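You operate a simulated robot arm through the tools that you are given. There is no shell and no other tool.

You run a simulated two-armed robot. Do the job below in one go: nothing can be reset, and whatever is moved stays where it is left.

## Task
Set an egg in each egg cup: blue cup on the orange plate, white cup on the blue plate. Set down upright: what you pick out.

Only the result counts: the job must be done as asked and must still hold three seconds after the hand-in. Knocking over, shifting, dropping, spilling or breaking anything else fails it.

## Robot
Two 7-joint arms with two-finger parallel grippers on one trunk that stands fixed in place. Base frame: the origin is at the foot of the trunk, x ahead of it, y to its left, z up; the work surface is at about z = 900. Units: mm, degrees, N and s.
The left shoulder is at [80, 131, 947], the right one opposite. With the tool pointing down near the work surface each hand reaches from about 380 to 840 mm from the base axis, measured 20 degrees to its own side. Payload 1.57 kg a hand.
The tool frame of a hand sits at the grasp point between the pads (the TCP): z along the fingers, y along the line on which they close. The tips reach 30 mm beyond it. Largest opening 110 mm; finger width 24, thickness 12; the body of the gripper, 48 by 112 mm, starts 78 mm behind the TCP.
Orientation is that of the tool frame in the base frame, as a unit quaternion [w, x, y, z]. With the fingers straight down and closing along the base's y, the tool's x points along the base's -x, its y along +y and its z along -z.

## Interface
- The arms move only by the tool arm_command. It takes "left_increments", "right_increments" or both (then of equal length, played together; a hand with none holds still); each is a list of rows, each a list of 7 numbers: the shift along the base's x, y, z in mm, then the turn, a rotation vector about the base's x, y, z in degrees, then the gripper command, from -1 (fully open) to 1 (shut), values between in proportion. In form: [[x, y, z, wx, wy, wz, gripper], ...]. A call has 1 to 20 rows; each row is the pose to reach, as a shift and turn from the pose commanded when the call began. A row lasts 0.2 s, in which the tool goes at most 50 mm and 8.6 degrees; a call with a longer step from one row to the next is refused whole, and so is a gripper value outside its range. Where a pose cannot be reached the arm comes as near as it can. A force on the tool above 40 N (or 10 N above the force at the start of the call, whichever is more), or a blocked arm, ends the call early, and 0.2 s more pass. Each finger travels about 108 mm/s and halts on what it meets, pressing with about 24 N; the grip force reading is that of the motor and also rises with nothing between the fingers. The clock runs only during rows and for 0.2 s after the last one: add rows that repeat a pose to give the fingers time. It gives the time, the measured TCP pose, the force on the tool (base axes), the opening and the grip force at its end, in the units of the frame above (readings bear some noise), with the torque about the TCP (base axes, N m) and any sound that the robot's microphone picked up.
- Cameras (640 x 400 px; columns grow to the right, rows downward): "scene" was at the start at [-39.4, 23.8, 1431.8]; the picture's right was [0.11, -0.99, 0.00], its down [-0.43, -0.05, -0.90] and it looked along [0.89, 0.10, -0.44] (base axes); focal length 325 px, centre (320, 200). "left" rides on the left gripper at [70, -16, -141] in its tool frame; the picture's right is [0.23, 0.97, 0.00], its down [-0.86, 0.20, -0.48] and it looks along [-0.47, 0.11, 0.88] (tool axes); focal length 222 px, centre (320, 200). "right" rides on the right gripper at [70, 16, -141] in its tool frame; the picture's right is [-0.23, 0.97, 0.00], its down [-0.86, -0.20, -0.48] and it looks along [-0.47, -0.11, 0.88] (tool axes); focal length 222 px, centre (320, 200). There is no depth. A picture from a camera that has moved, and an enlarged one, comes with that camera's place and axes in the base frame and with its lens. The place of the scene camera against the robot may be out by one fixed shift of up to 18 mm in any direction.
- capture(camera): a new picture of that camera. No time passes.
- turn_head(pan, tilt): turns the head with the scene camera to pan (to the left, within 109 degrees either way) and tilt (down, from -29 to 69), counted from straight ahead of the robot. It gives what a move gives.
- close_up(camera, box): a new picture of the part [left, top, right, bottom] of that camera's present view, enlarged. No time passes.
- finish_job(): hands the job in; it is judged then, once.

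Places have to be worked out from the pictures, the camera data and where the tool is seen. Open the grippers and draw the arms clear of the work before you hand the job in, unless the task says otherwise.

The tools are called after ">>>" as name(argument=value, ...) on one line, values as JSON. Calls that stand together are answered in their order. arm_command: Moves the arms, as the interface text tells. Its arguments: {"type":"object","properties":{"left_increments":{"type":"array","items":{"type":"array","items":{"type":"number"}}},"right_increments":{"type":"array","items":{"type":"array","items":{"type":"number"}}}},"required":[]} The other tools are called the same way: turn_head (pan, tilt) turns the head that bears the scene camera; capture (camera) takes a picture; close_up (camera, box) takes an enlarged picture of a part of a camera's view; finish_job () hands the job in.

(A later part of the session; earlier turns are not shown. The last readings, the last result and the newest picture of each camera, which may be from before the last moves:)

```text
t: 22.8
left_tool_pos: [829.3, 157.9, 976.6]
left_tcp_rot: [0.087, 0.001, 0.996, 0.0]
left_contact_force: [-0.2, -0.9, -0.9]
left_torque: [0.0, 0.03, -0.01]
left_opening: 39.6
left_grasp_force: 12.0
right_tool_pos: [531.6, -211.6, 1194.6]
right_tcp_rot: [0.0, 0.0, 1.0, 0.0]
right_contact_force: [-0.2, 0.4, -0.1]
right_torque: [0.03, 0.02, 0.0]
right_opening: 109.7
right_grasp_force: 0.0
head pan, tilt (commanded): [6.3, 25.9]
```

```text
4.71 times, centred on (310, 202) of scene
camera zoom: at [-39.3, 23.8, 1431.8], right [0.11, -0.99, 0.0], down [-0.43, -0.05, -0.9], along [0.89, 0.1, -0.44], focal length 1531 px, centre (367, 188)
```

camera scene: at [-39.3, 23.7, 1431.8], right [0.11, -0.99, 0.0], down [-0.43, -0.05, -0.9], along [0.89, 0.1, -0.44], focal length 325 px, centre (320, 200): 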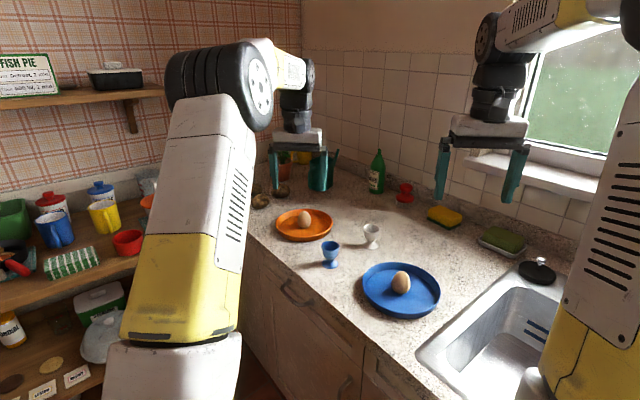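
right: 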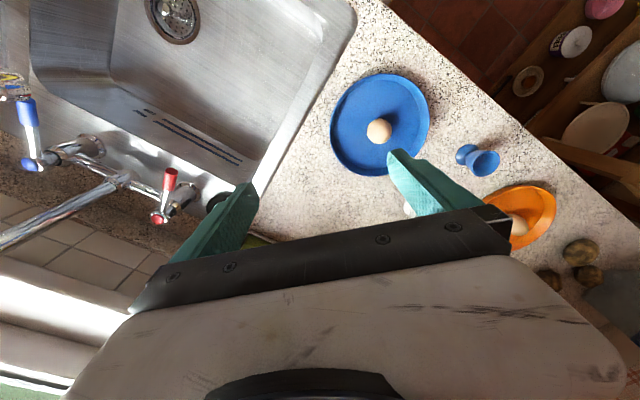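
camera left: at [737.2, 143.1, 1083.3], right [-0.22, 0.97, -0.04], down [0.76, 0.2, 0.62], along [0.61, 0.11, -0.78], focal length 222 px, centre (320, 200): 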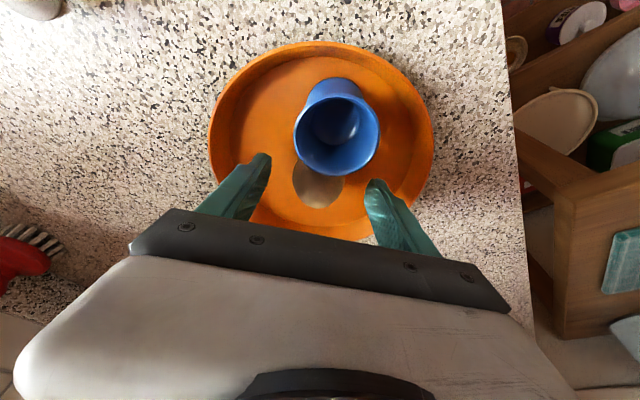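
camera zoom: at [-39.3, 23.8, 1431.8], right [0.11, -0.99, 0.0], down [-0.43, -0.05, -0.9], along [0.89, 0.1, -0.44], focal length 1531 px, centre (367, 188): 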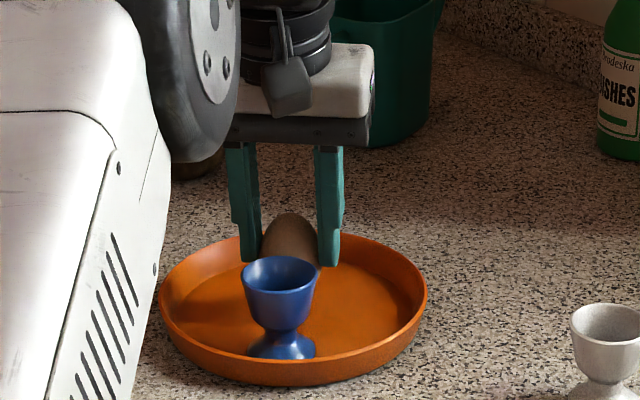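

The egg rises with the hand and stays upright. I continue lifting until its bottom clears the cup rim.

>>> arm_command(left_increments=[[0, 0, 10, 0, 0, 0, 0.3], [0, 0, 22, 0, 0, 0, 0.3], [0, 0, 34, 0, 0, 0, 0.3], [0, 0, 46, 0, 0, 0, 0.3], [0, 0, 50, 0, 0, 0, 0.3], [0, 0, 50, 0, 0, 0, 0.3]])

>>> capture(camera="left")

>>> close_up(camera="scene", box=[250, 160, 370, 245])

```text
t: 24.2
left_tool_pos: [830.7, 158.2, 1025.5]
left_tcp_rot: [0.087, 0.001, 0.996, 0.0]
left_contact_force: [0.1, -0.6, -0.3]
left_torque: [0.0, 0.02, -0.05]
left_opening: 39.7
left_grasp_force: 11.9
right_tool_pos: [531.2, -212.1, 1193.8]
right_tcp_rot: [0.0, -0.001, 1.0, -0.001]
right_contact_force: [0.4, -0.7, 0.3]
right_torque: [0.0, -0.01, 0.0]
right_opening: 109.8
right_grasp_force: 0.1
head pan, tilt (commanded): [6.3, 25.9]
```

```text
taken
camera left: at [737.3, 142.8, 1154.4], right [-0.22, 0.97, -0.04], down [0.76, 0.2, 0.62], along [0.61, 0.11, -0.78], focal length 222 px, centre (320, 200)
```

left: 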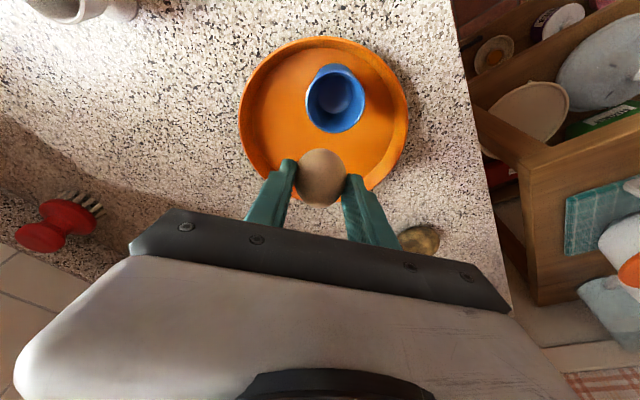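

```text
4.71 times, centred on (310, 202) of scene
camera zoom: at [-39.3, 23.7, 1431.8], right [0.11, -0.99, 0.0], down [-0.43, -0.05, -0.9], along [0.89, 0.1, -0.44], focal length 1531 px, centre (367, 188)
```

zoom: 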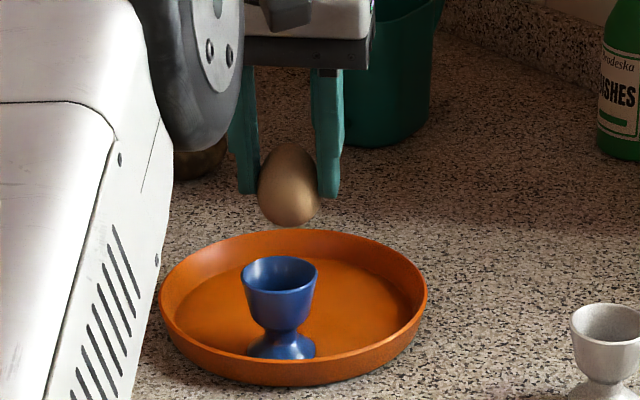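

The egg is held upright with its bottom near z 974, and the cup rim is near 962. I move back 48 mm in x and 1 mm in y, to above the cup.

>>> arm_command(left_increments=[[-8, 0.2, 0, 0, 0, 0, 0.3], [-20, 0.5, 0, 0, 0, 0, 0.3], [-32, 0.7, 0, 0, 0, 0, 0.3], [-42, 0.9, 0, 0, 0, 0, 0.3], [-48.3, 0.9, 0, 0, 0, 0, 0.3], [-48.3, 0.9, 0, 0, 0, 0, 0.3]])

>>> capture(camera="left")

>>> close_up(camera="left", box=[260, 110, 380, 220])

>>> close_up(camera="scene", box=[260, 175, 360, 245])

```text
t: 25.6
left_tool_pos: [781.5, 159.9, 1026.5]
left_tcp_rot: [0.087, 0.0, 0.996, -0.001]
left_contact_force: [0.0, 0.4, -0.6]
left_torque: [0.0, -0.04, 0.02]
left_opening: 39.5
left_grasp_force: 12.1
right_tool_pos: [530.9, -212.8, 1193.4]
right_tcp_rot: [0.001, 0.0, 1.0, 0.0]
right_contact_force: [-0.2, -0.2, -0.7]
right_torque: [-0.01, 0.01, -0.01]
right_opening: 109.8
right_grasp_force: 0.0
head pan, tilt (commanded): [6.3, 25.9]
```

```text
taken
camera left: at [688.7, 143.6, 1154.8], right [-0.22, 0.97, -0.04], down [0.76, 0.2, 0.62], along [0.61, 0.11, -0.78], focal length 222 px, centre (320, 200)
```

left: 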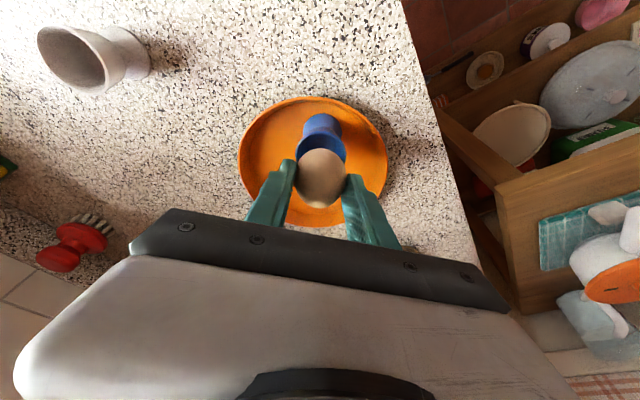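

```text
3.64 times, centred on (320, 165) of left
camera zoom: at [688.7, 143.6, 1154.8], right [-0.22, 0.97, -0.04], down [0.76, 0.2, 0.62], along [0.61, 0.11, -0.78], focal length 808 px, centre (320, 327)
```

zoom: 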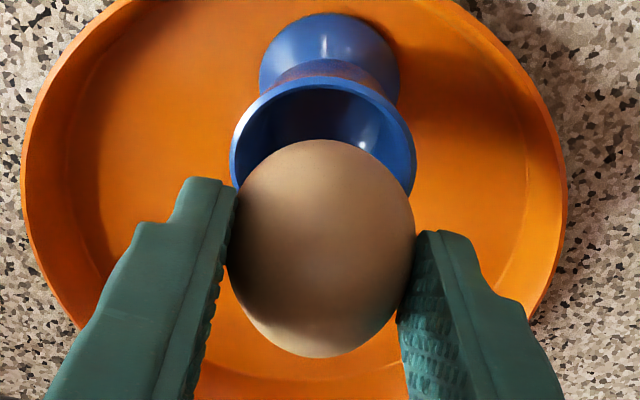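

```text
5.71 times, centred on (310, 210) of scene
camera zoom: at [-39.3, 23.8, 1431.8], right [0.11, -0.99, 0.0], down [-0.43, -0.05, -0.9], along [0.89, 0.1, -0.44], focal length 1859 px, centre (377, 143)
```

zoom: 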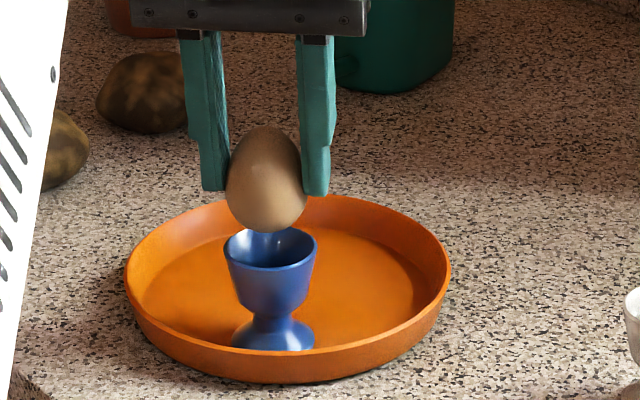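

Both views put the egg about 1 mm too far in +y relative to the cup, and it is aligned in x. I correct that and lower the egg until its bottom is inside the cup mouth.

>>> arm_command(left_increments=[[0, -1.1, 0, 0, 0, 0, 0.3], [0, -1.1, -8, 0, 0, 0, 0.3], [0, -1.1, -16, 0, 0, 0, 0.3], [0, -1.1, -22, 0, 0, 0, 0.3], [0, -1.1, -22, 0, 0, 0, 0.3]])

>>> close_up(camera="left", box=[260, 110, 380, 220])

>>> close_up(camera="scene", box=[260, 175, 360, 245])

```text
t: 26.8
left_tool_pos: [781.5, 158.6, 1003.8]
left_tcp_rot: [0.087, 0.0, 0.996, 0.0]
left_contact_force: [-0.3, 0.0, -0.9]
left_torque: [0.02, -0.02, -0.02]
left_opening: 39.6
left_grasp_force: 12.0
right_tool_pos: [530.8, -211.8, 1194.4]
right_tcp_rot: [0.0, 0.001, 1.0, 0.0]
right_contact_force: [0.1, -0.4, 0.4]
right_torque: [0.01, 0.01, 0.02]
right_opening: 109.9
right_grasp_force: 0.0
head pan, tilt (commanded): [6.3, 25.9]
```

```text
3.64 times, centred on (320, 165) of left
camera zoom: at [689.1, 142.9, 1131.9], right [-0.22, 0.97, -0.04], down [0.76, 0.2, 0.62], along [0.61, 0.11, -0.78], focal length 808 px, centre (320, 327)
```

zoom: 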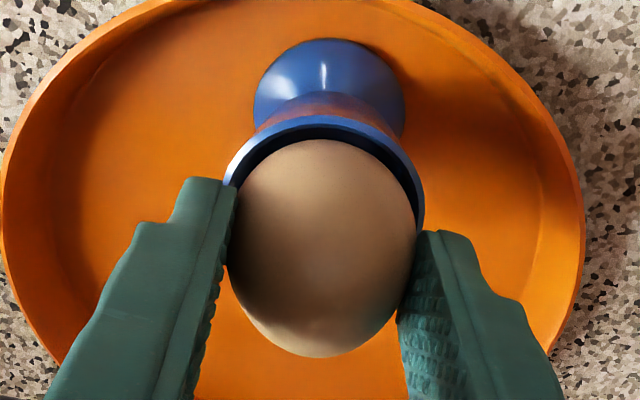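

```text
5.71 times, centred on (310, 210) of scene
camera zoom: at [-39.3, 23.8, 1431.8], right [0.11, -0.99, 0.0], down [-0.43, -0.05, -0.9], along [0.89, 0.1, -0.44], focal length 1859 px, centre (377, 143)
```

zoom: 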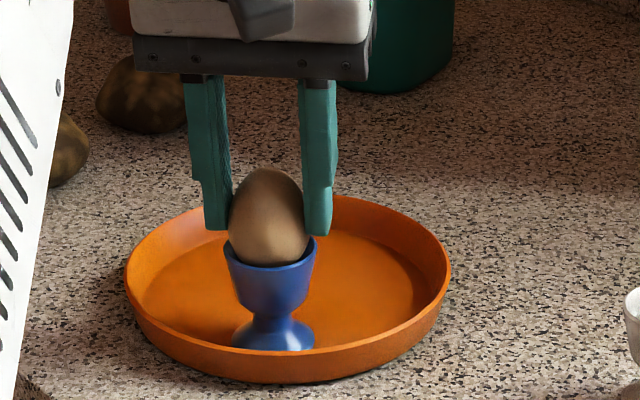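

The egg's lower part is inside the cup mouth, and the tips are about 9 mm above the rim. I nudge y by -0.8 and lower 4 mm more.

>>> arm_command(left_increments=[[0, -0.8, -2, 0, 0, 0, 0.3], [0, -0.8, -4, 0, 0, 0, 0.3], [0, -0.8, -4, 0, 0, 0, 0.3]])

>>> close_up(camera="left", box=[260, 110, 380, 220])

>>> close_up(camera="scene", box=[280, 190, 340, 240])

```text
t: 27.6
left_tool_pos: [782.2, 157.1, 999.9]
left_tcp_rot: [0.087, 0.0, 0.996, 0.0]
left_contact_force: [0.2, -0.6, -0.2]
left_torque: [-0.02, 0.02, 0.01]
left_opening: 39.5
left_grasp_force: 12.2
right_tool_pos: [530.6, -212.3, 1194.4]
right_tcp_rot: [0.0, 0.001, 1.0, 0.0]
right_contact_force: [-0.2, 0.6, 0.2]
right_torque: [0.01, 0.03, 0.04]
right_opening: 110.0
right_grasp_force: 0.0
head pan, tilt (commanded): [6.3, 25.9]
```

```text
3.64 times, centred on (320, 165) of left
camera zoom: at [689.0, 141.9, 1127.8], right [-0.22, 0.97, -0.04], down [0.76, 0.2, 0.62], along [0.61, 0.11, -0.78], focal length 808 px, centre (320, 327)
```

zoom: 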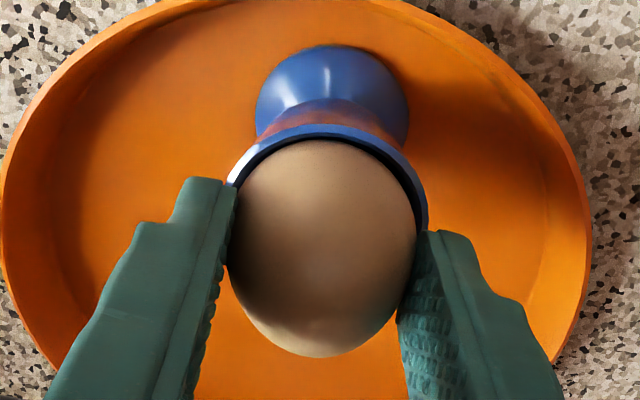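

```text
8.00 times, centred on (310, 215) of scene
camera zoom: at [-39.3, 23.8, 1431.8], right [0.11, -0.99, 0.0], down [-0.43, -0.05, -0.9], along [0.89, 0.1, -0.44], focal length 2602 px, centre (400, 80)
```

zoom: 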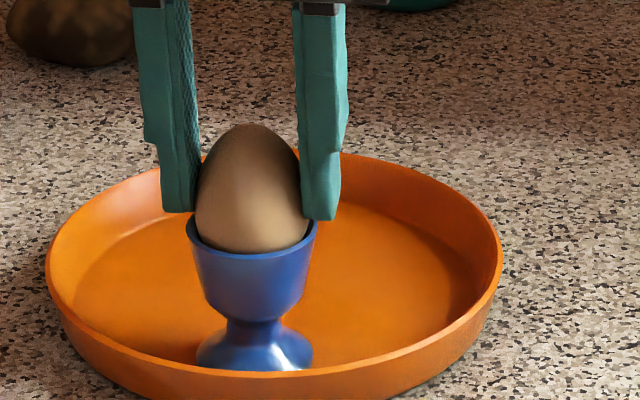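

The egg is now centred over the cup in both views, with about 6 mm between the tips and the rim. I lower another 4 mm, watching for contact.

>>> arm_command(left_increments=[[0, 0, -1.5, 0, 0, 0, 0.3], [0, 0, -3, 0, 0, 0, 0.3], [0, 0, -4, 0, 0, 0, 0.3], [0, 0, -4, 0, 0, 0, 0.3]])

>>> close_up(camera="left", box=[260, 110, 380, 220])

>>> close_up(camera="scene", box=[280, 190, 340, 240])

```text
t: 28.6
left_tool_pos: [780.7, 158.6, 998.0]
left_tcp_rot: [0.088, -0.001, 0.996, 0.0]
left_contact_force: [0.2, 1.4, 12.8]
left_torque: [0.08, -0.09, 0.02]
left_opening: 39.8
left_grasp_force: 12.0
right_tool_pos: [530.3, -211.7, 1193.2]
right_tcp_rot: [0.0, 0.0, 1.0, -0.001]
right_contact_force: [-0.6, 0.7, -0.1]
right_torque: [-0.02, -0.03, -0.02]
right_opening: 110.2
right_grasp_force: 0.1
head pan, tilt (commanded): [6.3, 25.9]
```

```text
3.64 times, centred on (320, 165) of left
camera zoom: at [688.8, 142.2, 1124.8], right [-0.22, 0.97, -0.04], down [0.76, 0.2, 0.62], along [0.61, 0.11, -0.78], focal length 808 px, centre (320, 327)
```

zoom: 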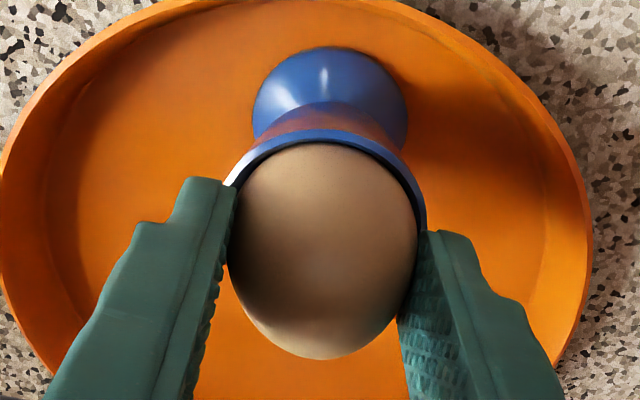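

```text
8.00 times, centred on (310, 215) of scene
camera zoom: at [-39.9, 23.7, 1431.8], right [0.11, -0.99, 0.0], down [-0.43, -0.05, -0.9], along [0.89, 0.1, -0.44], focal length 2602 px, centre (400, 80)
```

zoom: 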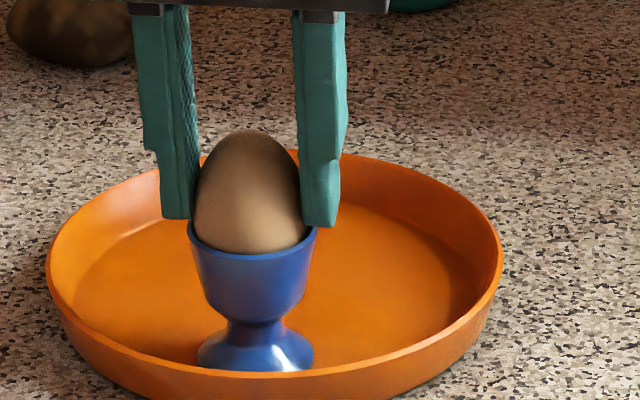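

Contact at 13 N shows the egg has met its seat in the cup. I ease up about 1.5 mm to relieve the press, then open the fingers slowly.

>>> arm_command(left_increments=[[0, 0, 1, 0, 0, 0, 0.3], [0, 0, 1.5, 0, 0, 0, 0.3], [0, 0, 1.5, 0, 0, 0, 0.26], [0, 0, 1.5, 0, 0, 0, 0.2], [0, 0, 1.5, 0, 0, 0, 0.1], [0, 0, 1.5, 0, 0, 0, -0.05], [0, 0, 1.5, 0, 0, 0, -0.2], [0, 0, 1.5, 0, 0, 0, -0.3], [0, 0, 1.5, 0, 0, 0, -0.3]])

>>> close_up(camera="left", box=[260, 110, 380, 220])

>>> close_up(camera="scene", box=[280, 190, 340, 240])

```text
t: 30.6
left_tool_pos: [780.7, 157.5, 997.8]
left_tcp_rot: [0.087, 0.0, 0.996, 0.0]
left_contact_force: [0.0, -0.5, 0.3]
left_torque: [0.05, -0.01, -0.03]
left_opening: 71.7
left_grasp_force: 0.0
right_tool_pos: [530.7, -212.4, 1193.7]
right_tcp_rot: [0.001, 0.0, 1.0, -0.001]
right_contact_force: [-0.5, 0.0, -0.3]
right_torque: [0.02, 0.01, 0.0]
right_opening: 110.0
right_grasp_force: 0.1
head pan, tilt (commanded): [6.3, 25.9]
```

```text
3.64 times, centred on (320, 165) of left
camera zoom: at [689.1, 141.9, 1125.6], right [-0.22, 0.97, -0.04], down [0.76, 0.2, 0.62], along [0.61, 0.11, -0.78], focal length 808 px, centre (320, 327)
```

zoom: 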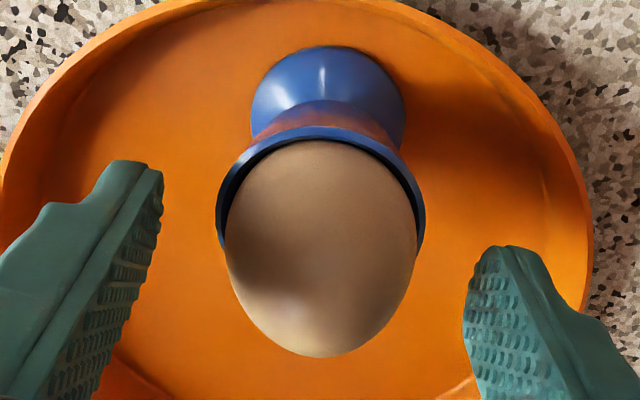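

```text
8.00 times, centred on (310, 215) of scene
camera zoom: at [-39.3, 23.7, 1431.8], right [0.11, -0.99, 0.0], down [-0.43, -0.05, -0.9], along [0.89, 0.1, -0.44], focal length 2602 px, centre (400, 80)
```

zoom: 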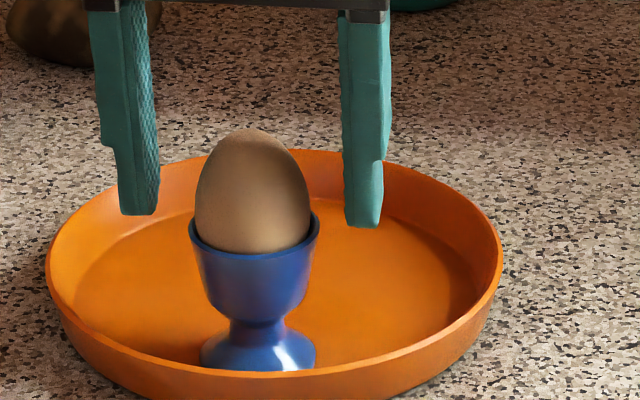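

The egg stands upright in the blue cup on the orange plate. I lift the left hand straight up, clear of the egg.

>>> arm_command(left_increments=[[0, 0, 10, 0, 0, 0, -0.3], [0, 0, 30, 0, 0, 0, -0.3], [0, 0, 55, 0, 0, 0, -0.3], [0, 0, 80, 0, 0, 0, -0.3], [0, 0, 105, 0, 0, 0, -0.3], [0, 0, 105, 0, 0, 0, -0.3]])

>>> close_up(camera="scene", box=[260, 170, 380, 245])

```text
t: 32.0
left_tool_pos: [781.0, 156.4, 1103.3]
left_tcp_rot: [0.087, 0.001, 0.996, 0.0]
left_contact_force: [0.9, -0.5, -0.7]
left_torque: [0.0, -0.01, -0.02]
left_opening: 71.5
left_grasp_force: 0.1
right_tool_pos: [531.3, -212.4, 1193.3]
right_tcp_rot: [0.0, 0.0, 1.0, 0.0]
right_contact_force: [-0.4, 0.1, 0.1]
right_torque: [-0.05, -0.06, 0.02]
right_opening: 110.1
right_grasp_force: 0.2
head pan, tilt (commanded): [6.3, 25.9]
```

```text
5.33 times, centred on (320, 208) of scene
camera zoom: at [-39.4, 23.7, 1431.8], right [0.11, -0.99, 0.0], down [-0.43, -0.05, -0.9], along [0.89, 0.1, -0.44], focal length 1735 px, centre (320, 160)
```

zoom: 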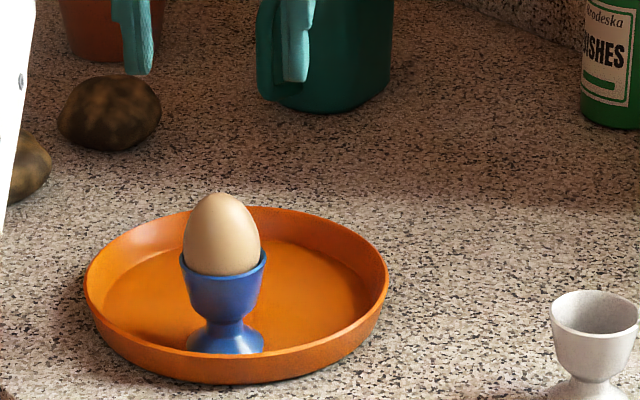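

The orange set is done. I draw the left arm back to its parked place, undoing the tilt.

>>> arm_command(left_increments=[[-15, 5, 20, 0, 2, 0, -0.3], [-45, 15, 40, 0, 4, 0, -0.5], [-80, 27, 60, 0, 6, 0, -0.7], [-115, 39, 80, 0, 8, 0, -0.9], [-150, 51, 100, 0, 10, 0, -1], [-185, 63, 115, 0, 10, 0, -1], [-220, 73, 128, 0, 10, 0, -1], [-255, 82, 138, 0, 10, 0, -1], [-270, 82, 138, 0, 10, 0, -1], [-270, 82, 138, 0, 10, 0, -1]])

>>> capture(camera="scene")

>>> capture(camera="right")

```text
t: 34.2
left_tool_pos: [511.5, 238.6, 1239.9]
left_tcp_rot: [0.0, 0.0, 1.0, 0.0]
left_contact_force: [-0.2, 0.4, -0.1]
left_torque: [-0.02, 0.02, 0.0]
left_opening: 110.1
left_grasp_force: 0.1
right_tool_pos: [530.0, -212.8, 1193.5]
right_tcp_rot: [0.0, 0.0, 1.0, 0.0]
right_contact_force: [-0.4, -0.1, 0.5]
right_torque: [0.01, 0.03, 0.03]
right_opening: 110.1
right_grasp_force: 0.0
head pan, tilt (commanded): [6.3, 25.9]
```

```text
taken
camera scene: at [-39.5, 23.8, 1431.8], right [0.11, -0.99, 0.0], down [-0.43, -0.05, -0.9], along [0.89, 0.1, -0.44], focal length 325 px, centre (320, 200)
```

scene: 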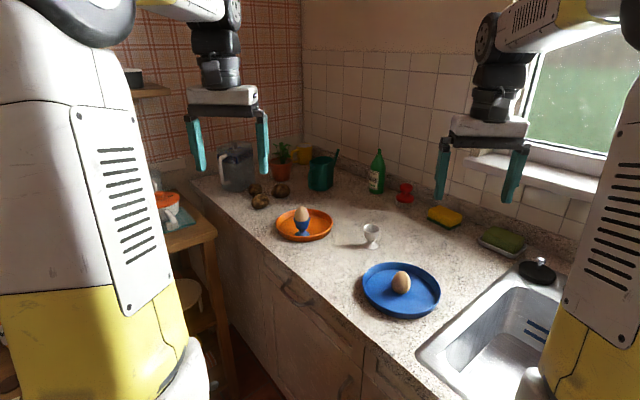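

```text
taken
camera right: at [460.1, -195.8, 1335.9], right [0.23, 0.97, 0.0], down [0.86, -0.2, 0.48], along [0.47, -0.11, -0.88], focal length 222 px, centre (320, 200)
```

right: 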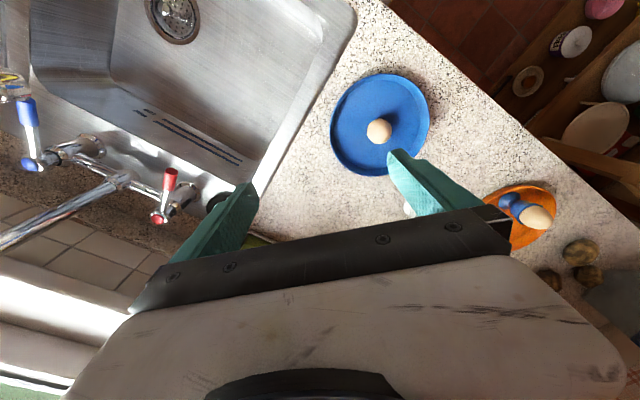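

Next is the white cup. I move the right hand to above it, near (756, -44), at z about 1050.

>>> arm_command(right_increments=[[28, 21, -5, 0, 0, 0, -1], [60, 45, -25, 0, 0, 0, -1], [92, 69, -45, 0, 0, 0, -1], [124, 93, -70, 0, 0, 0, -1], [156, 117, -95, 0, 0, 0, -1], [190, 141, -120, 0, 0, 0, -1], [215, 160, -138, 0, 0, 0, -1], [225, 168, -143, 0, 0, 0, -1], [225, 168, -143, 0, 0, 0, -1]])

>>> capture(camera="right")

>>> close_up(camera="right", box=[240, 90, 400, 190])

>>> capture(camera="scene")

```text
t: 36.2
left_tool_pos: [510.8, 239.1, 1239.7]
left_tcp_rot: [0.0, 0.0, 1.0, 0.0]
left_contact_force: [-0.2, 0.7, -0.3]
left_torque: [-0.04, 0.01, -0.01]
left_opening: 109.9
left_grasp_force: 0.1
right_tool_pos: [755.0, -42.3, 1050.3]
right_tcp_rot: [-0.001, 0.0, 1.0, 0.0]
right_contact_force: [-0.2, 0.0, -0.2]
right_torque: [0.0, 0.01, 0.02]
right_opening: 110.2
right_grasp_force: 0.1
head pan, tilt (commanded): [6.3, 25.9]
```

```text
taken
camera right: at [685.1, -27.3, 1192.4], right [0.23, 0.97, 0.0], down [0.86, -0.2, 0.48], along [0.47, -0.11, -0.88], focal length 222 px, centre (320, 200)
```

right: 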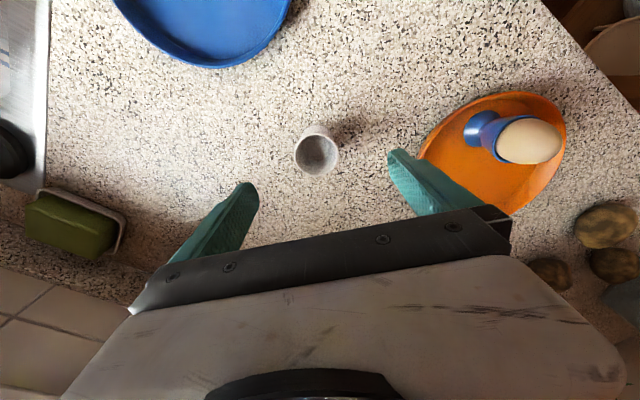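

```text
4.00 times, centred on (320, 140) of right
camera zoom: at [685.1, -27.3, 1192.4], right [0.23, 0.97, 0.0], down [0.86, -0.2, 0.48], along [0.47, -0.11, -0.88], focal length 888 px, centre (320, 440)
```

zoom: 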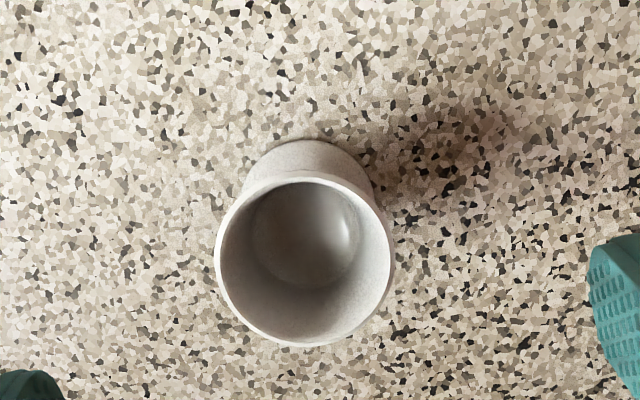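

```text
taken
camera scene: at [-39.3, 23.8, 1431.8], right [0.11, -0.99, 0.0], down [-0.43, -0.05, -0.9], along [0.89, 0.1, -0.44], focal length 325 px, centre (320, 200)
```

scene: 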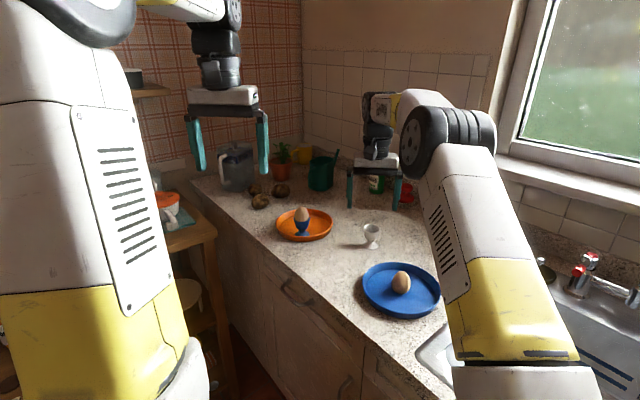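

The white cup is at about (755, -48.3), roughly 4.5 mm to the right of the hand's centre. I correct y and lower around it.

>>> arm_command(right_increments=[[0, -4.5, -10, 0, 0, 0, -1], [0, -4.5, -35, 0, 0, 0, -1], [0, -4.5, -60, 0, 0, 0, -1], [0, -4.5, -85, 0, 0, 0, -1], [0, -4.5, -98, 0, 0, 0, -1], [0, -4.5, -98, 0, 0, 0, -1]])

>>> close_up(camera="right", box=[220, 110, 420, 240])

>>> close_up(camera="scene", box=[300, 180, 440, 270])

```text
t: 37.6
left_tool_pos: [511.7, 238.8, 1239.8]
left_tcp_rot: [0.0, 0.0, 1.0, -0.001]
left_contact_force: [0.8, -0.5, 0.1]
left_torque: [-0.03, 0.01, 0.01]
left_opening: 110.1
left_grasp_force: 0.0
right_tool_pos: [756.0, -48.9, 953.5]
right_tcp_rot: [0.001, -0.001, 1.0, 0.0]
right_contact_force: [0.5, -0.3, 0.8]
right_torque: [0.03, -0.02, 0.03]
right_opening: 110.4
right_grasp_force: 0.0
head pan, tilt (commanded): [6.3, 25.9]
```

```text
3.08 times, centred on (320, 175) of right
camera zoom: at [685.0, -32.7, 1095.2], right [0.23, 0.97, 0.0], down [0.86, -0.2, 0.48], along [0.47, -0.11, -0.88], focal length 684 px, centre (320, 277)
```

zoom: 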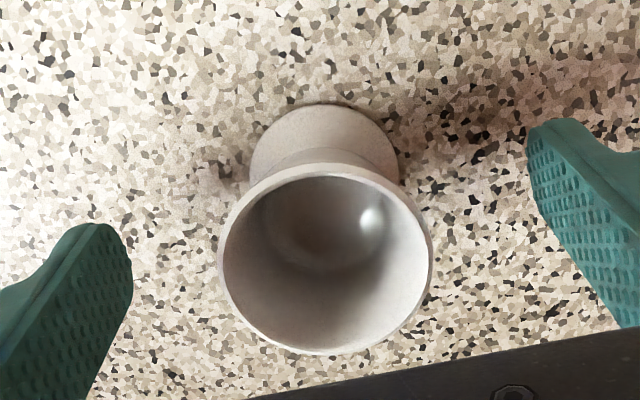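

```text
4.44 times, centred on (370, 225) of scene
camera zoom: at [-39.3, 23.8, 1431.8], right [0.11, -0.99, 0.0], down [-0.43, -0.05, -0.9], along [0.89, 0.1, -0.44], focal length 1446 px, centre (98, 89)
```

zoom: 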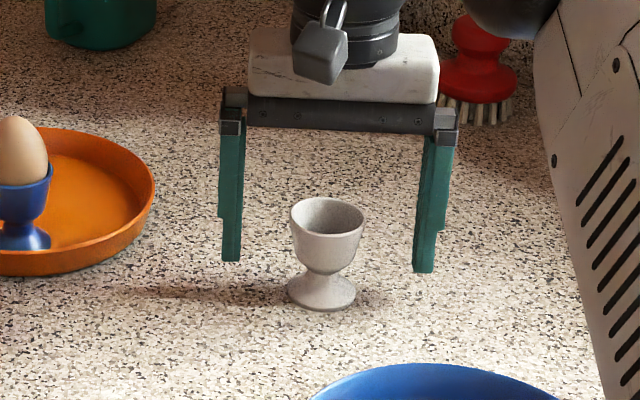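

The cup is centred between the fingers. I close on it.

>>> arm_command(right_increments=[[0, 0, 0, 0, 0, 0, -0.5], [0, 0, 0, 0, 0, 0, -0.2], [0, 0, 0, 0, 0, 0, 0], [0, 0, 0, 0, 0, 0, 0.15], [0, 0, 0, 0, 0, 0, 0.4], [0, 0, 0, 0, 0, 0, 1], [0, 0, 0, 0, 0, 0, 1]])

>>> close_up(camera="right", box=[220, 110, 420, 240])

```text
t: 39.2
left_tool_pos: [511.0, 238.9, 1240.2]
left_tcp_rot: [0.0, 0.0, 1.0, 0.001]
left_contact_force: [-0.6, -0.3, -0.2]
left_torque: [0.0, 0.01, -0.01]
left_opening: 109.9
left_grasp_force: 0.0
right_tool_pos: [755.6, -49.7, 953.5]
right_tcp_rot: [0.0, 0.0, 1.0, -0.001]
right_contact_force: [0.4, 0.3, 1.9]
right_torque: [-0.01, -0.02, 0.0]
right_opening: 48.6
right_grasp_force: 24.2
head pan, tilt (commanded): [6.3, 25.9]
```

```text
3.08 times, centred on (320, 175) of right
camera zoom: at [685.0, -32.6, 1095.5], right [0.23, 0.97, 0.0], down [0.86, -0.2, 0.48], along [0.47, -0.11, -0.88], focal length 684 px, centre (320, 277)
```

zoom: 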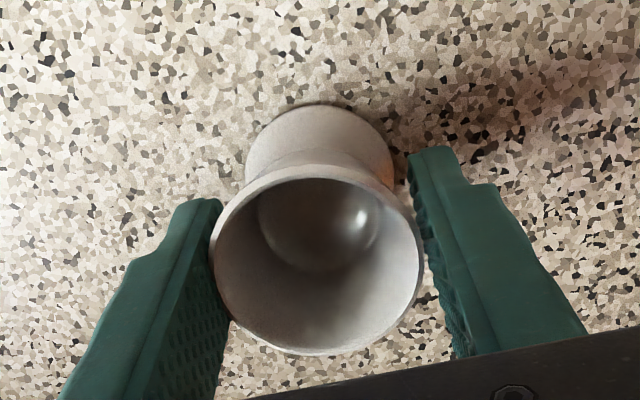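

The white cup is gripped at 48.6 mm with 24 N. I lift it 95 mm and carry it part of the way toward the blue plate, then look again.

>>> arm_command(right_increments=[[0, 0, 5, 0, 0, 0, 1], [0, 0, 20, 0, 0, 0, 1], [0, 0, 45, 0, 0, 0, 1], [0, 0, 70, 0, 0, 0, 1], [0, 0, 95, 0, 0, 0, 1], [-25, -12, 100, 0, 0, 0, 1], [-55, -28, 100, 0, 0, 0, 1], [-85, -44, 100, 0, 0, 0, 1], [-110, -58, 100, 0, 0, 0, 1], [-110, -58, 100, 0, 0, 0, 1]])

>>> capture(camera="right")

>>> close_up(camera="scene", box=[320, 190, 480, 330])

```text
t: 41.4
left_tool_pos: [511.0, 240.0, 1240.1]
left_tcp_rot: [0.0, 0.0, 1.0, 0.0]
left_contact_force: [0.2, -0.2, -0.2]
left_torque: [-0.01, 0.0, -0.04]
left_opening: 110.2
left_grasp_force: 0.1
right_tool_pos: [646.1, -107.1, 1052.7]
right_tcp_rot: [0.0, -0.001, 1.0, 0.001]
right_contact_force: [0.7, 0.1, -0.5]
right_torque: [-0.05, -0.02, 0.0]
right_opening: 48.4
right_grasp_force: 23.6
head pan, tilt (commanded): [6.3, 25.9]
```

```text
taken
camera right: at [575.6, -90.8, 1194.9], right [0.23, 0.97, 0.0], down [0.86, -0.2, 0.48], along [0.47, -0.11, -0.88], focal length 222 px, centre (320, 200)
```

right: 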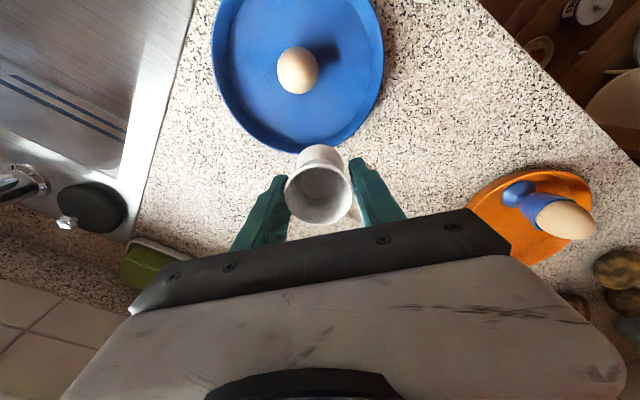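

```text
2.86 times, centred on (400, 260) of scene
camera zoom: at [-39.4, 23.8, 1431.8], right [0.11, -0.99, 0.0], down [-0.43, -0.05, -0.9], along [0.89, 0.1, -0.44], focal length 929 px, centre (91, 29)
```

zoom: 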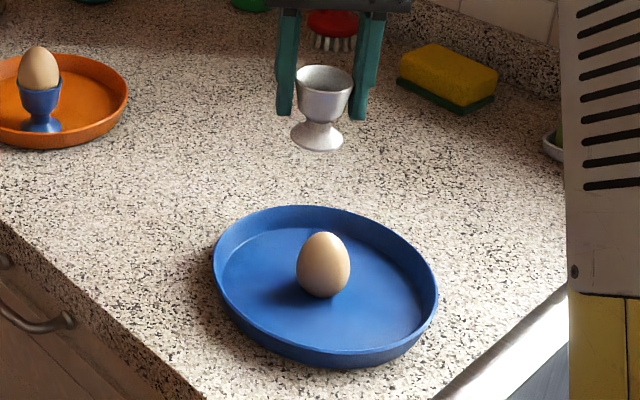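

The white cup is held upright and the blue plate is in view. I enlarge the right camera's view of the plate and egg.

>>> close_up(camera="right", box=[200, 0, 400, 160])

```text
2.50 times, centred on (300, 80) of right
camera zoom: at [575.6, -90.8, 1194.9], right [0.23, 0.97, 0.0], down [0.86, -0.2, 0.48], along [0.47, -0.11, -0.88], focal length 555 px, centre (370, 500)
```

zoom: 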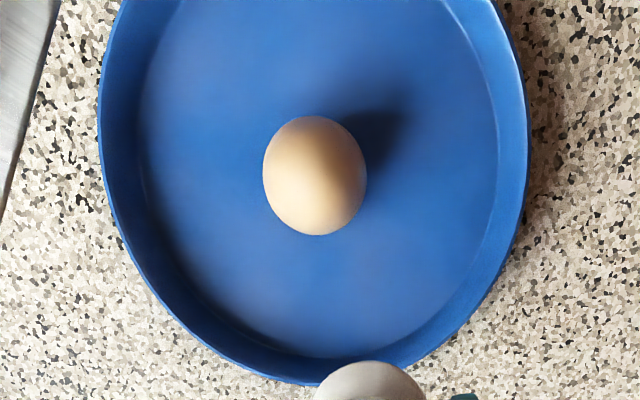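

The blue plate centre is about (564, -113), and its egg is about (563.7, -111). I carry the white cup to about (615, -111.5), 51 mm beyond the egg, and lower it to just above the rim.

>>> arm_command(right_increments=[[-12, -2, 0, 0, 0, 0, 1], [-24, -4, 0, 0, 0, 0, 1], [-30.5, -4.7, 0, 0, 0, 0, 1], [-30.5, -4.7, -18, 0, 0, 0, 1], [-30.5, -4.7, -36, 0, 0, 0, 1], [-30.5, -4.7, -54, 0, 0, 0, 1], [-30.5, -4.7, -66, 0, 0, 0, 1], [-30.5, -4.7, -66, 0, 0, 0, 1]])

>>> capture(camera="right")

>>> close_up(camera="scene", box=[340, 220, 460, 330])

```text
t: 43.2
left_tool_pos: [511.3, 238.4, 1240.5]
left_tcp_rot: [0.0, 0.0, 1.0, 0.0]
left_contact_force: [0.6, -0.1, 0.4]
left_torque: [0.03, 0.01, -0.01]
left_opening: 109.6
left_grasp_force: 0.1
right_tool_pos: [614.8, -111.7, 986.1]
right_tcp_rot: [0.0, 0.0, 1.0, 0.001]
right_contact_force: [-0.7, 1.2, -0.4]
right_torque: [-0.02, -0.02, 0.0]
right_opening: 48.5
right_grasp_force: 23.5
head pan, tilt (commanded): [6.3, 25.9]
```

```text
taken
camera right: at [545.1, -95.2, 1128.7], right [0.23, 0.97, 0.0], down [0.86, -0.2, 0.48], along [0.47, -0.11, -0.88], focal length 222 px, centre (320, 200)
```

right: 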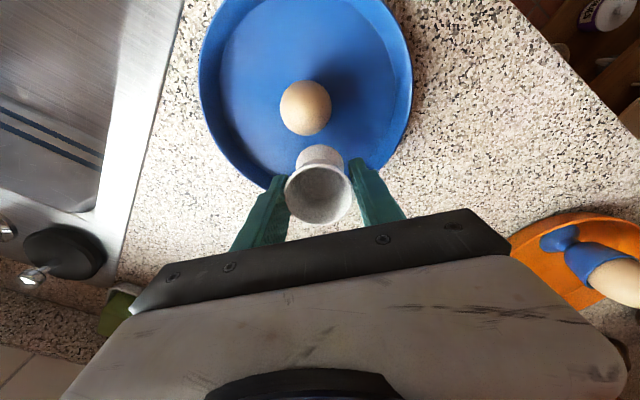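

```text
3.64 times, centred on (400, 275) of scene
camera zoom: at [-39.4, 23.8, 1431.8], right [0.11, -0.99, 0.0], down [-0.43, -0.05, -0.9], along [0.89, 0.1, -0.44], focal length 1183 px, centre (29, -73)
```

zoom: 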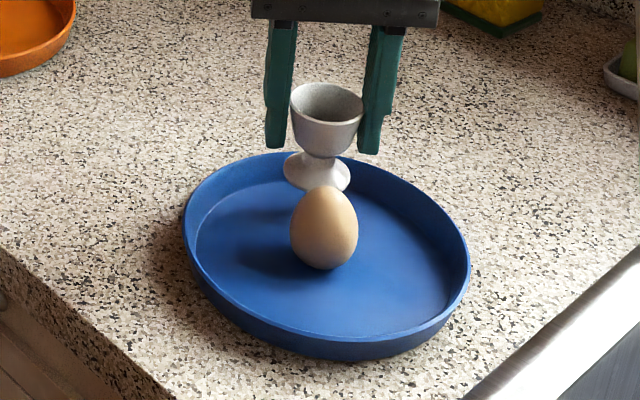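

The clearances to the egg and the far wall look fine. I lower the white cup to just above the plate floor.

>>> arm_command(right_increments=[[0, 0, -8, 0, 0, 0, 1], [0, 0, -16, 0, 0, 0, 1], [0, 0, -23, 0, 0, 0, 1], [0, 0, -23, 0, 0, 0, 1]])

>>> close_up(camera="right", box=[200, 20, 440, 220])

>>> close_up(camera="scene", box=[360, 230, 450, 310])

```text
t: 44.2
left_tool_pos: [511.3, 238.7, 1240.1]
left_tcp_rot: [0.0, -0.001, 1.0, 0.0]
left_contact_force: [-0.8, -1.1, -0.5]
left_torque: [0.03, -0.03, 0.01]
left_opening: 110.0
left_grasp_force: 0.0
right_tool_pos: [615.7, -111.1, 963.2]
right_tcp_rot: [0.0, 0.0, 1.0, 0.0]
right_contact_force: [-0.6, 0.6, -1.3]
right_torque: [-0.01, 0.0, 0.01]
right_opening: 48.4
right_grasp_force: 24.4
head pan, tilt (commanded): [6.3, 25.9]
```

```text
2.00 times, centred on (320, 120) of right
camera zoom: at [544.4, -94.8, 1105.5], right [0.23, 0.97, 0.0], down [0.86, -0.2, 0.48], along [0.47, -0.11, -0.88], focal length 444 px, centre (320, 360)
```

zoom: 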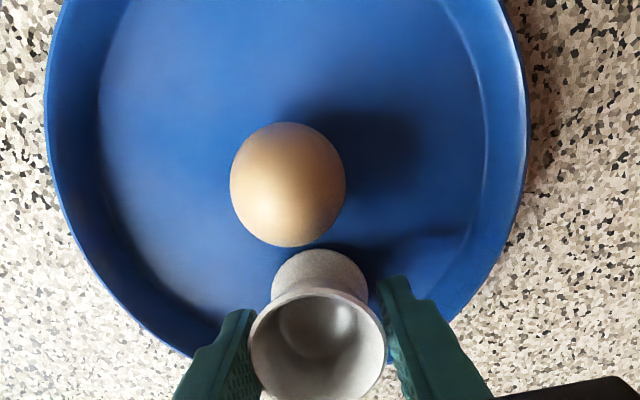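

```text
5.00 times, centred on (405, 270) of scene
camera zoom: at [-39.4, 23.8, 1431.8], right [0.11, -0.99, 0.0], down [-0.43, -0.05, -0.9], along [0.89, 0.1, -0.44], focal length 1626 px, centre (-105, -150)
```

zoom: 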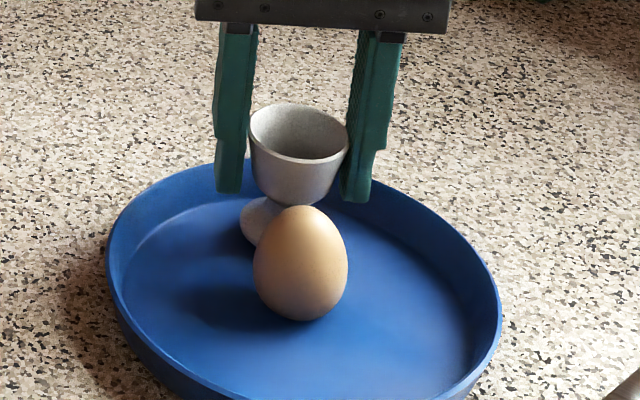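

No contact yet, and the base should be about 5 mm above the floor. I step down in small moves.

>>> arm_command(right_increments=[[0, 0, -1.5, 0, 0, 0, 1], [0, 0, -3, 0, 0, 0, 1], [0, 0, -3, 0, 0, 0, 1]])

```text
t: 45.0
left_tool_pos: [511.6, 240.0, 1240.3]
left_tcp_rot: [0.0, 0.0, 1.0, 0.0]
left_contact_force: [0.5, -0.6, 0.9]
left_torque: [0.04, -0.04, 0.03]
left_opening: 110.0
left_grasp_force: 0.0
right_tool_pos: [615.8, -110.2, 960.1]
right_tcp_rot: [0.0, 0.0, 1.0, 0.0]
right_contact_force: [0.4, 0.7, -0.1]
right_torque: [0.03, -0.02, -0.03]
right_opening: 48.7
right_grasp_force: 24.2
head pan, tilt (commanded): [6.3, 25.9]
```

No force yet, so I go another 1.5 mm down.

>>> arm_command(right_increments=[[0, 0, -1, 0, 0, 0, 1], [0, 0, -1.5, 0, 0, 0, 1], [0, 0, -1.5, 0, 0, 0, 1]])

```text
t: 45.8
left_tool_pos: [510.9, 238.5, 1239.1]
left_tcp_rot: [0.001, 0.001, 1.0, 0.0]
left_contact_force: [0.8, -0.2, 0.2]
left_torque: [0.02, 0.04, 0.0]
left_opening: 110.1
left_grasp_force: 0.1
right_tool_pos: [615.0, -111.3, 959.5]
right_tcp_rot: [0.001, 0.0, 1.0, 0.0]
right_contact_force: [-0.2, -0.3, -0.1]
right_torque: [0.0, 0.01, 0.01]
right_opening: 48.3
right_grasp_force: 23.8
head pan, tilt (commanded): [6.3, 25.9]
```

Still free. I go down another 1 mm.

>>> arm_command(right_increments=[[0, 0, -1, 0, 0, 0, 1], [0, 0, -1, 0, 0, 0, 1]])

```text
t: 46.4
left_tool_pos: [512.2, 239.0, 1240.1]
left_tcp_rot: [0.0, 0.001, 1.0, 0.0]
left_contact_force: [-0.3, -0.1, 0.2]
left_torque: [-0.02, 0.0, 0.03]
left_opening: 109.9
left_grasp_force: 0.0
right_tool_pos: [614.8, -112.4, 957.8]
right_tcp_rot: [-0.001, -0.001, 1.0, -0.001]
right_contact_force: [-0.2, 0.4, -0.2]
right_torque: [0.03, 0.02, -0.01]
right_opening: 48.4
right_grasp_force: 23.8
head pan, tilt (commanded): [6.3, 25.9]
```

Still no contact at commanded z 957.8. I go down another 1 mm.

>>> arm_command(right_increments=[[0, 0, -1, 0, 0, 0, 1], [0, 0, -1, 0, 0, 0, 1]])

```text
t: 47.0
left_tool_pos: [509.9, 238.3, 1239.7]
left_tcp_rot: [0.0, 0.0, 1.0, -0.001]
left_contact_force: [-0.9, 0.0, -0.3]
left_torque: [-0.01, 0.0, 0.01]
left_opening: 109.8
left_grasp_force: 0.1
right_tool_pos: [615.6, -112.0, 957.4]
right_tcp_rot: [0.001, 0.0, 1.0, -0.001]
right_contact_force: [-0.7, 1.4, 10.2]
right_torque: [-0.14, 0.1, -0.02]
right_opening: 48.6
right_grasp_force: 23.9
head pan, tilt (commanded): [6.3, 25.9]
```

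Contact at 10 N, so the white cup is on the plate floor. I ease off half a millimetre and open the fingers a little.

>>> arm_command(right_increments=[[0, 0, 0.5, 0, 0, 0, 1], [0, 0, 0.5, 0, 0, 0, 0.08], [0, 0, 0.5, 0, 0, 0, 0.02], [0, 0, 0.5, 0, 0, 0, -0.06], [0, 0, 0.5, 0, 0, 0, -0.16], [0, 0, 0.5, 0, 0, 0, -0.16]])

>>> close_up(camera="right", box=[200, 20, 440, 220])

>>> close_up(camera="scene", box=[360, 230, 450, 310])

```text
t: 48.4
left_tool_pos: [510.8, 238.6, 1240.6]
left_tcp_rot: [-0.001, 0.001, 1.0, 0.0]
left_contact_force: [0.4, -0.4, -0.5]
left_torque: [-0.01, 0.04, -0.03]
left_opening: 109.9
left_grasp_force: 0.0
right_tool_pos: [615.1, -111.1, 957.8]
right_tcp_rot: [0.001, 0.0, 1.0, 0.0]
right_contact_force: [-0.1, -0.2, 0.1]
right_torque: [0.01, 0.03, 0.04]
right_opening: 63.9
right_grasp_force: 0.0
head pan, tilt (commanded): [6.3, 25.9]
```

```text
2.00 times, centred on (320, 120) of right
camera zoom: at [544.7, -94.9, 1099.8], right [0.23, 0.97, 0.0], down [0.86, -0.2, 0.48], along [0.47, -0.11, -0.88], focal length 444 px, centre (320, 360)
```

zoom: 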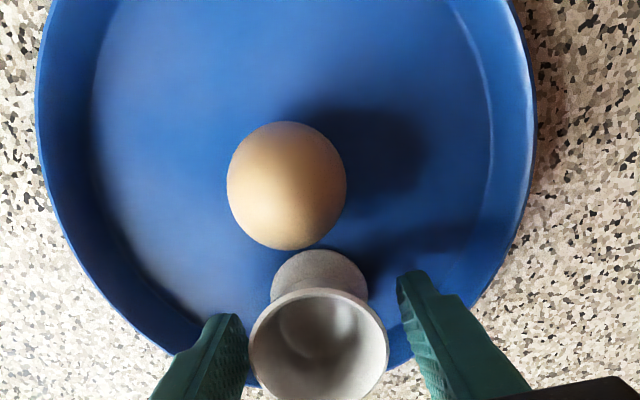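

```text
5.00 times, centred on (405, 270) of scene
camera zoom: at [-39.4, 23.8, 1431.8], right [0.11, -0.99, 0.0], down [-0.43, -0.05, -0.9], along [0.89, 0.1, -0.44], focal length 1626 px, centre (-105, -150)
```

zoom: 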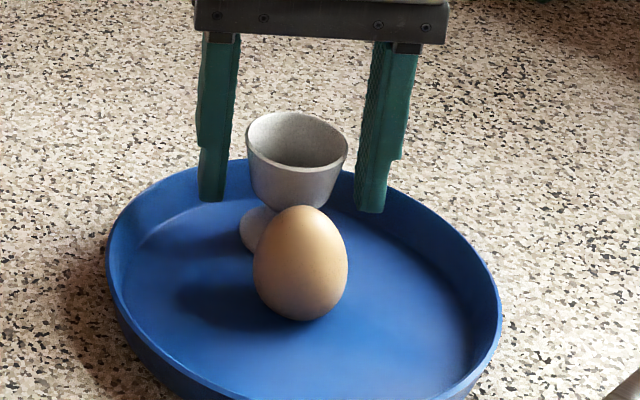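

The white cup stands free, upright on the plate beside the egg. I raise the hand straight up.

>>> arm_command(right_increments=[[0, 0, 10, 0, 0, 0, -0.16], [0, 0, 30, 0, 0, 0, -0.16], [0, 0, 50, 0, 0, 0, -0.16], [0, 0, 70, 0, 0, 0, -0.16], [0, 0, 85, 0, 0, 0, -0.16], [0, 0, 85, 0, 0, 0, -0.16]])

>>> close_up(camera="right", box=[200, 20, 440, 220])

>>> close_up(camera="scene", box=[360, 230, 450, 310])

```text
t: 49.8
left_tool_pos: [510.6, 239.0, 1240.3]
left_tcp_rot: [0.0, 0.0, 1.0, 0.0]
left_contact_force: [-1.0, -0.1, -0.3]
left_torque: [0.02, -0.02, 0.0]
left_opening: 110.1
left_grasp_force: 0.1
right_tool_pos: [615.4, -113.0, 1042.5]
right_tcp_rot: [0.0, 0.0, 1.0, -0.001]
right_contact_force: [0.1, 0.2, 0.2]
right_torque: [0.0, 0.0, -0.02]
right_opening: 63.5
right_grasp_force: 0.0
head pan, tilt (commanded): [6.3, 25.9]
```

```text
2.00 times, centred on (320, 120) of right
camera zoom: at [544.9, -94.9, 1185.1], right [0.23, 0.97, 0.0], down [0.86, -0.2, 0.48], along [0.47, -0.11, -0.88], focal length 444 px, centre (320, 360)
```

zoom: 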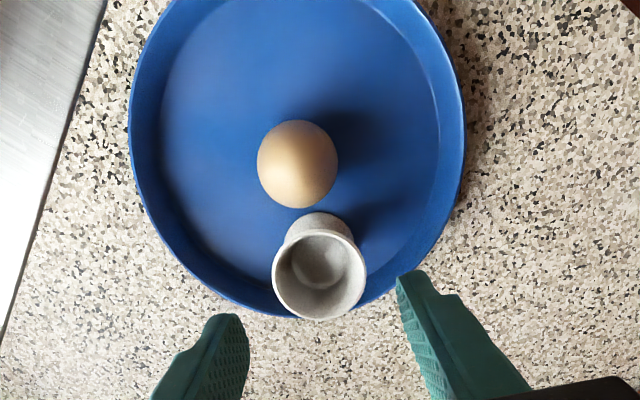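

```text
5.00 times, centred on (405, 270) of scene
camera zoom: at [-39.4, 23.8, 1431.8], right [0.11, -0.99, 0.0], down [-0.43, -0.05, -0.9], along [0.89, 0.1, -0.44], focal length 1626 px, centre (-105, -150)
```

zoom: 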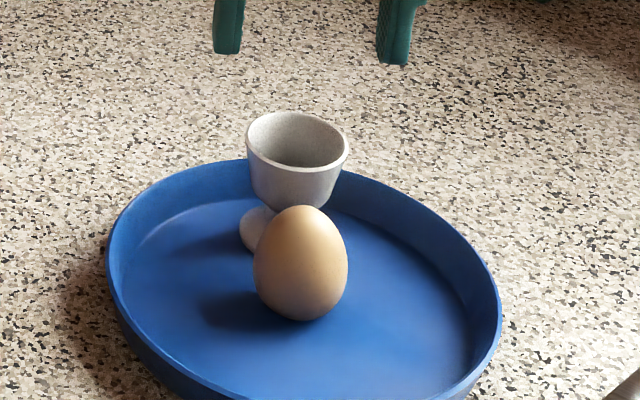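

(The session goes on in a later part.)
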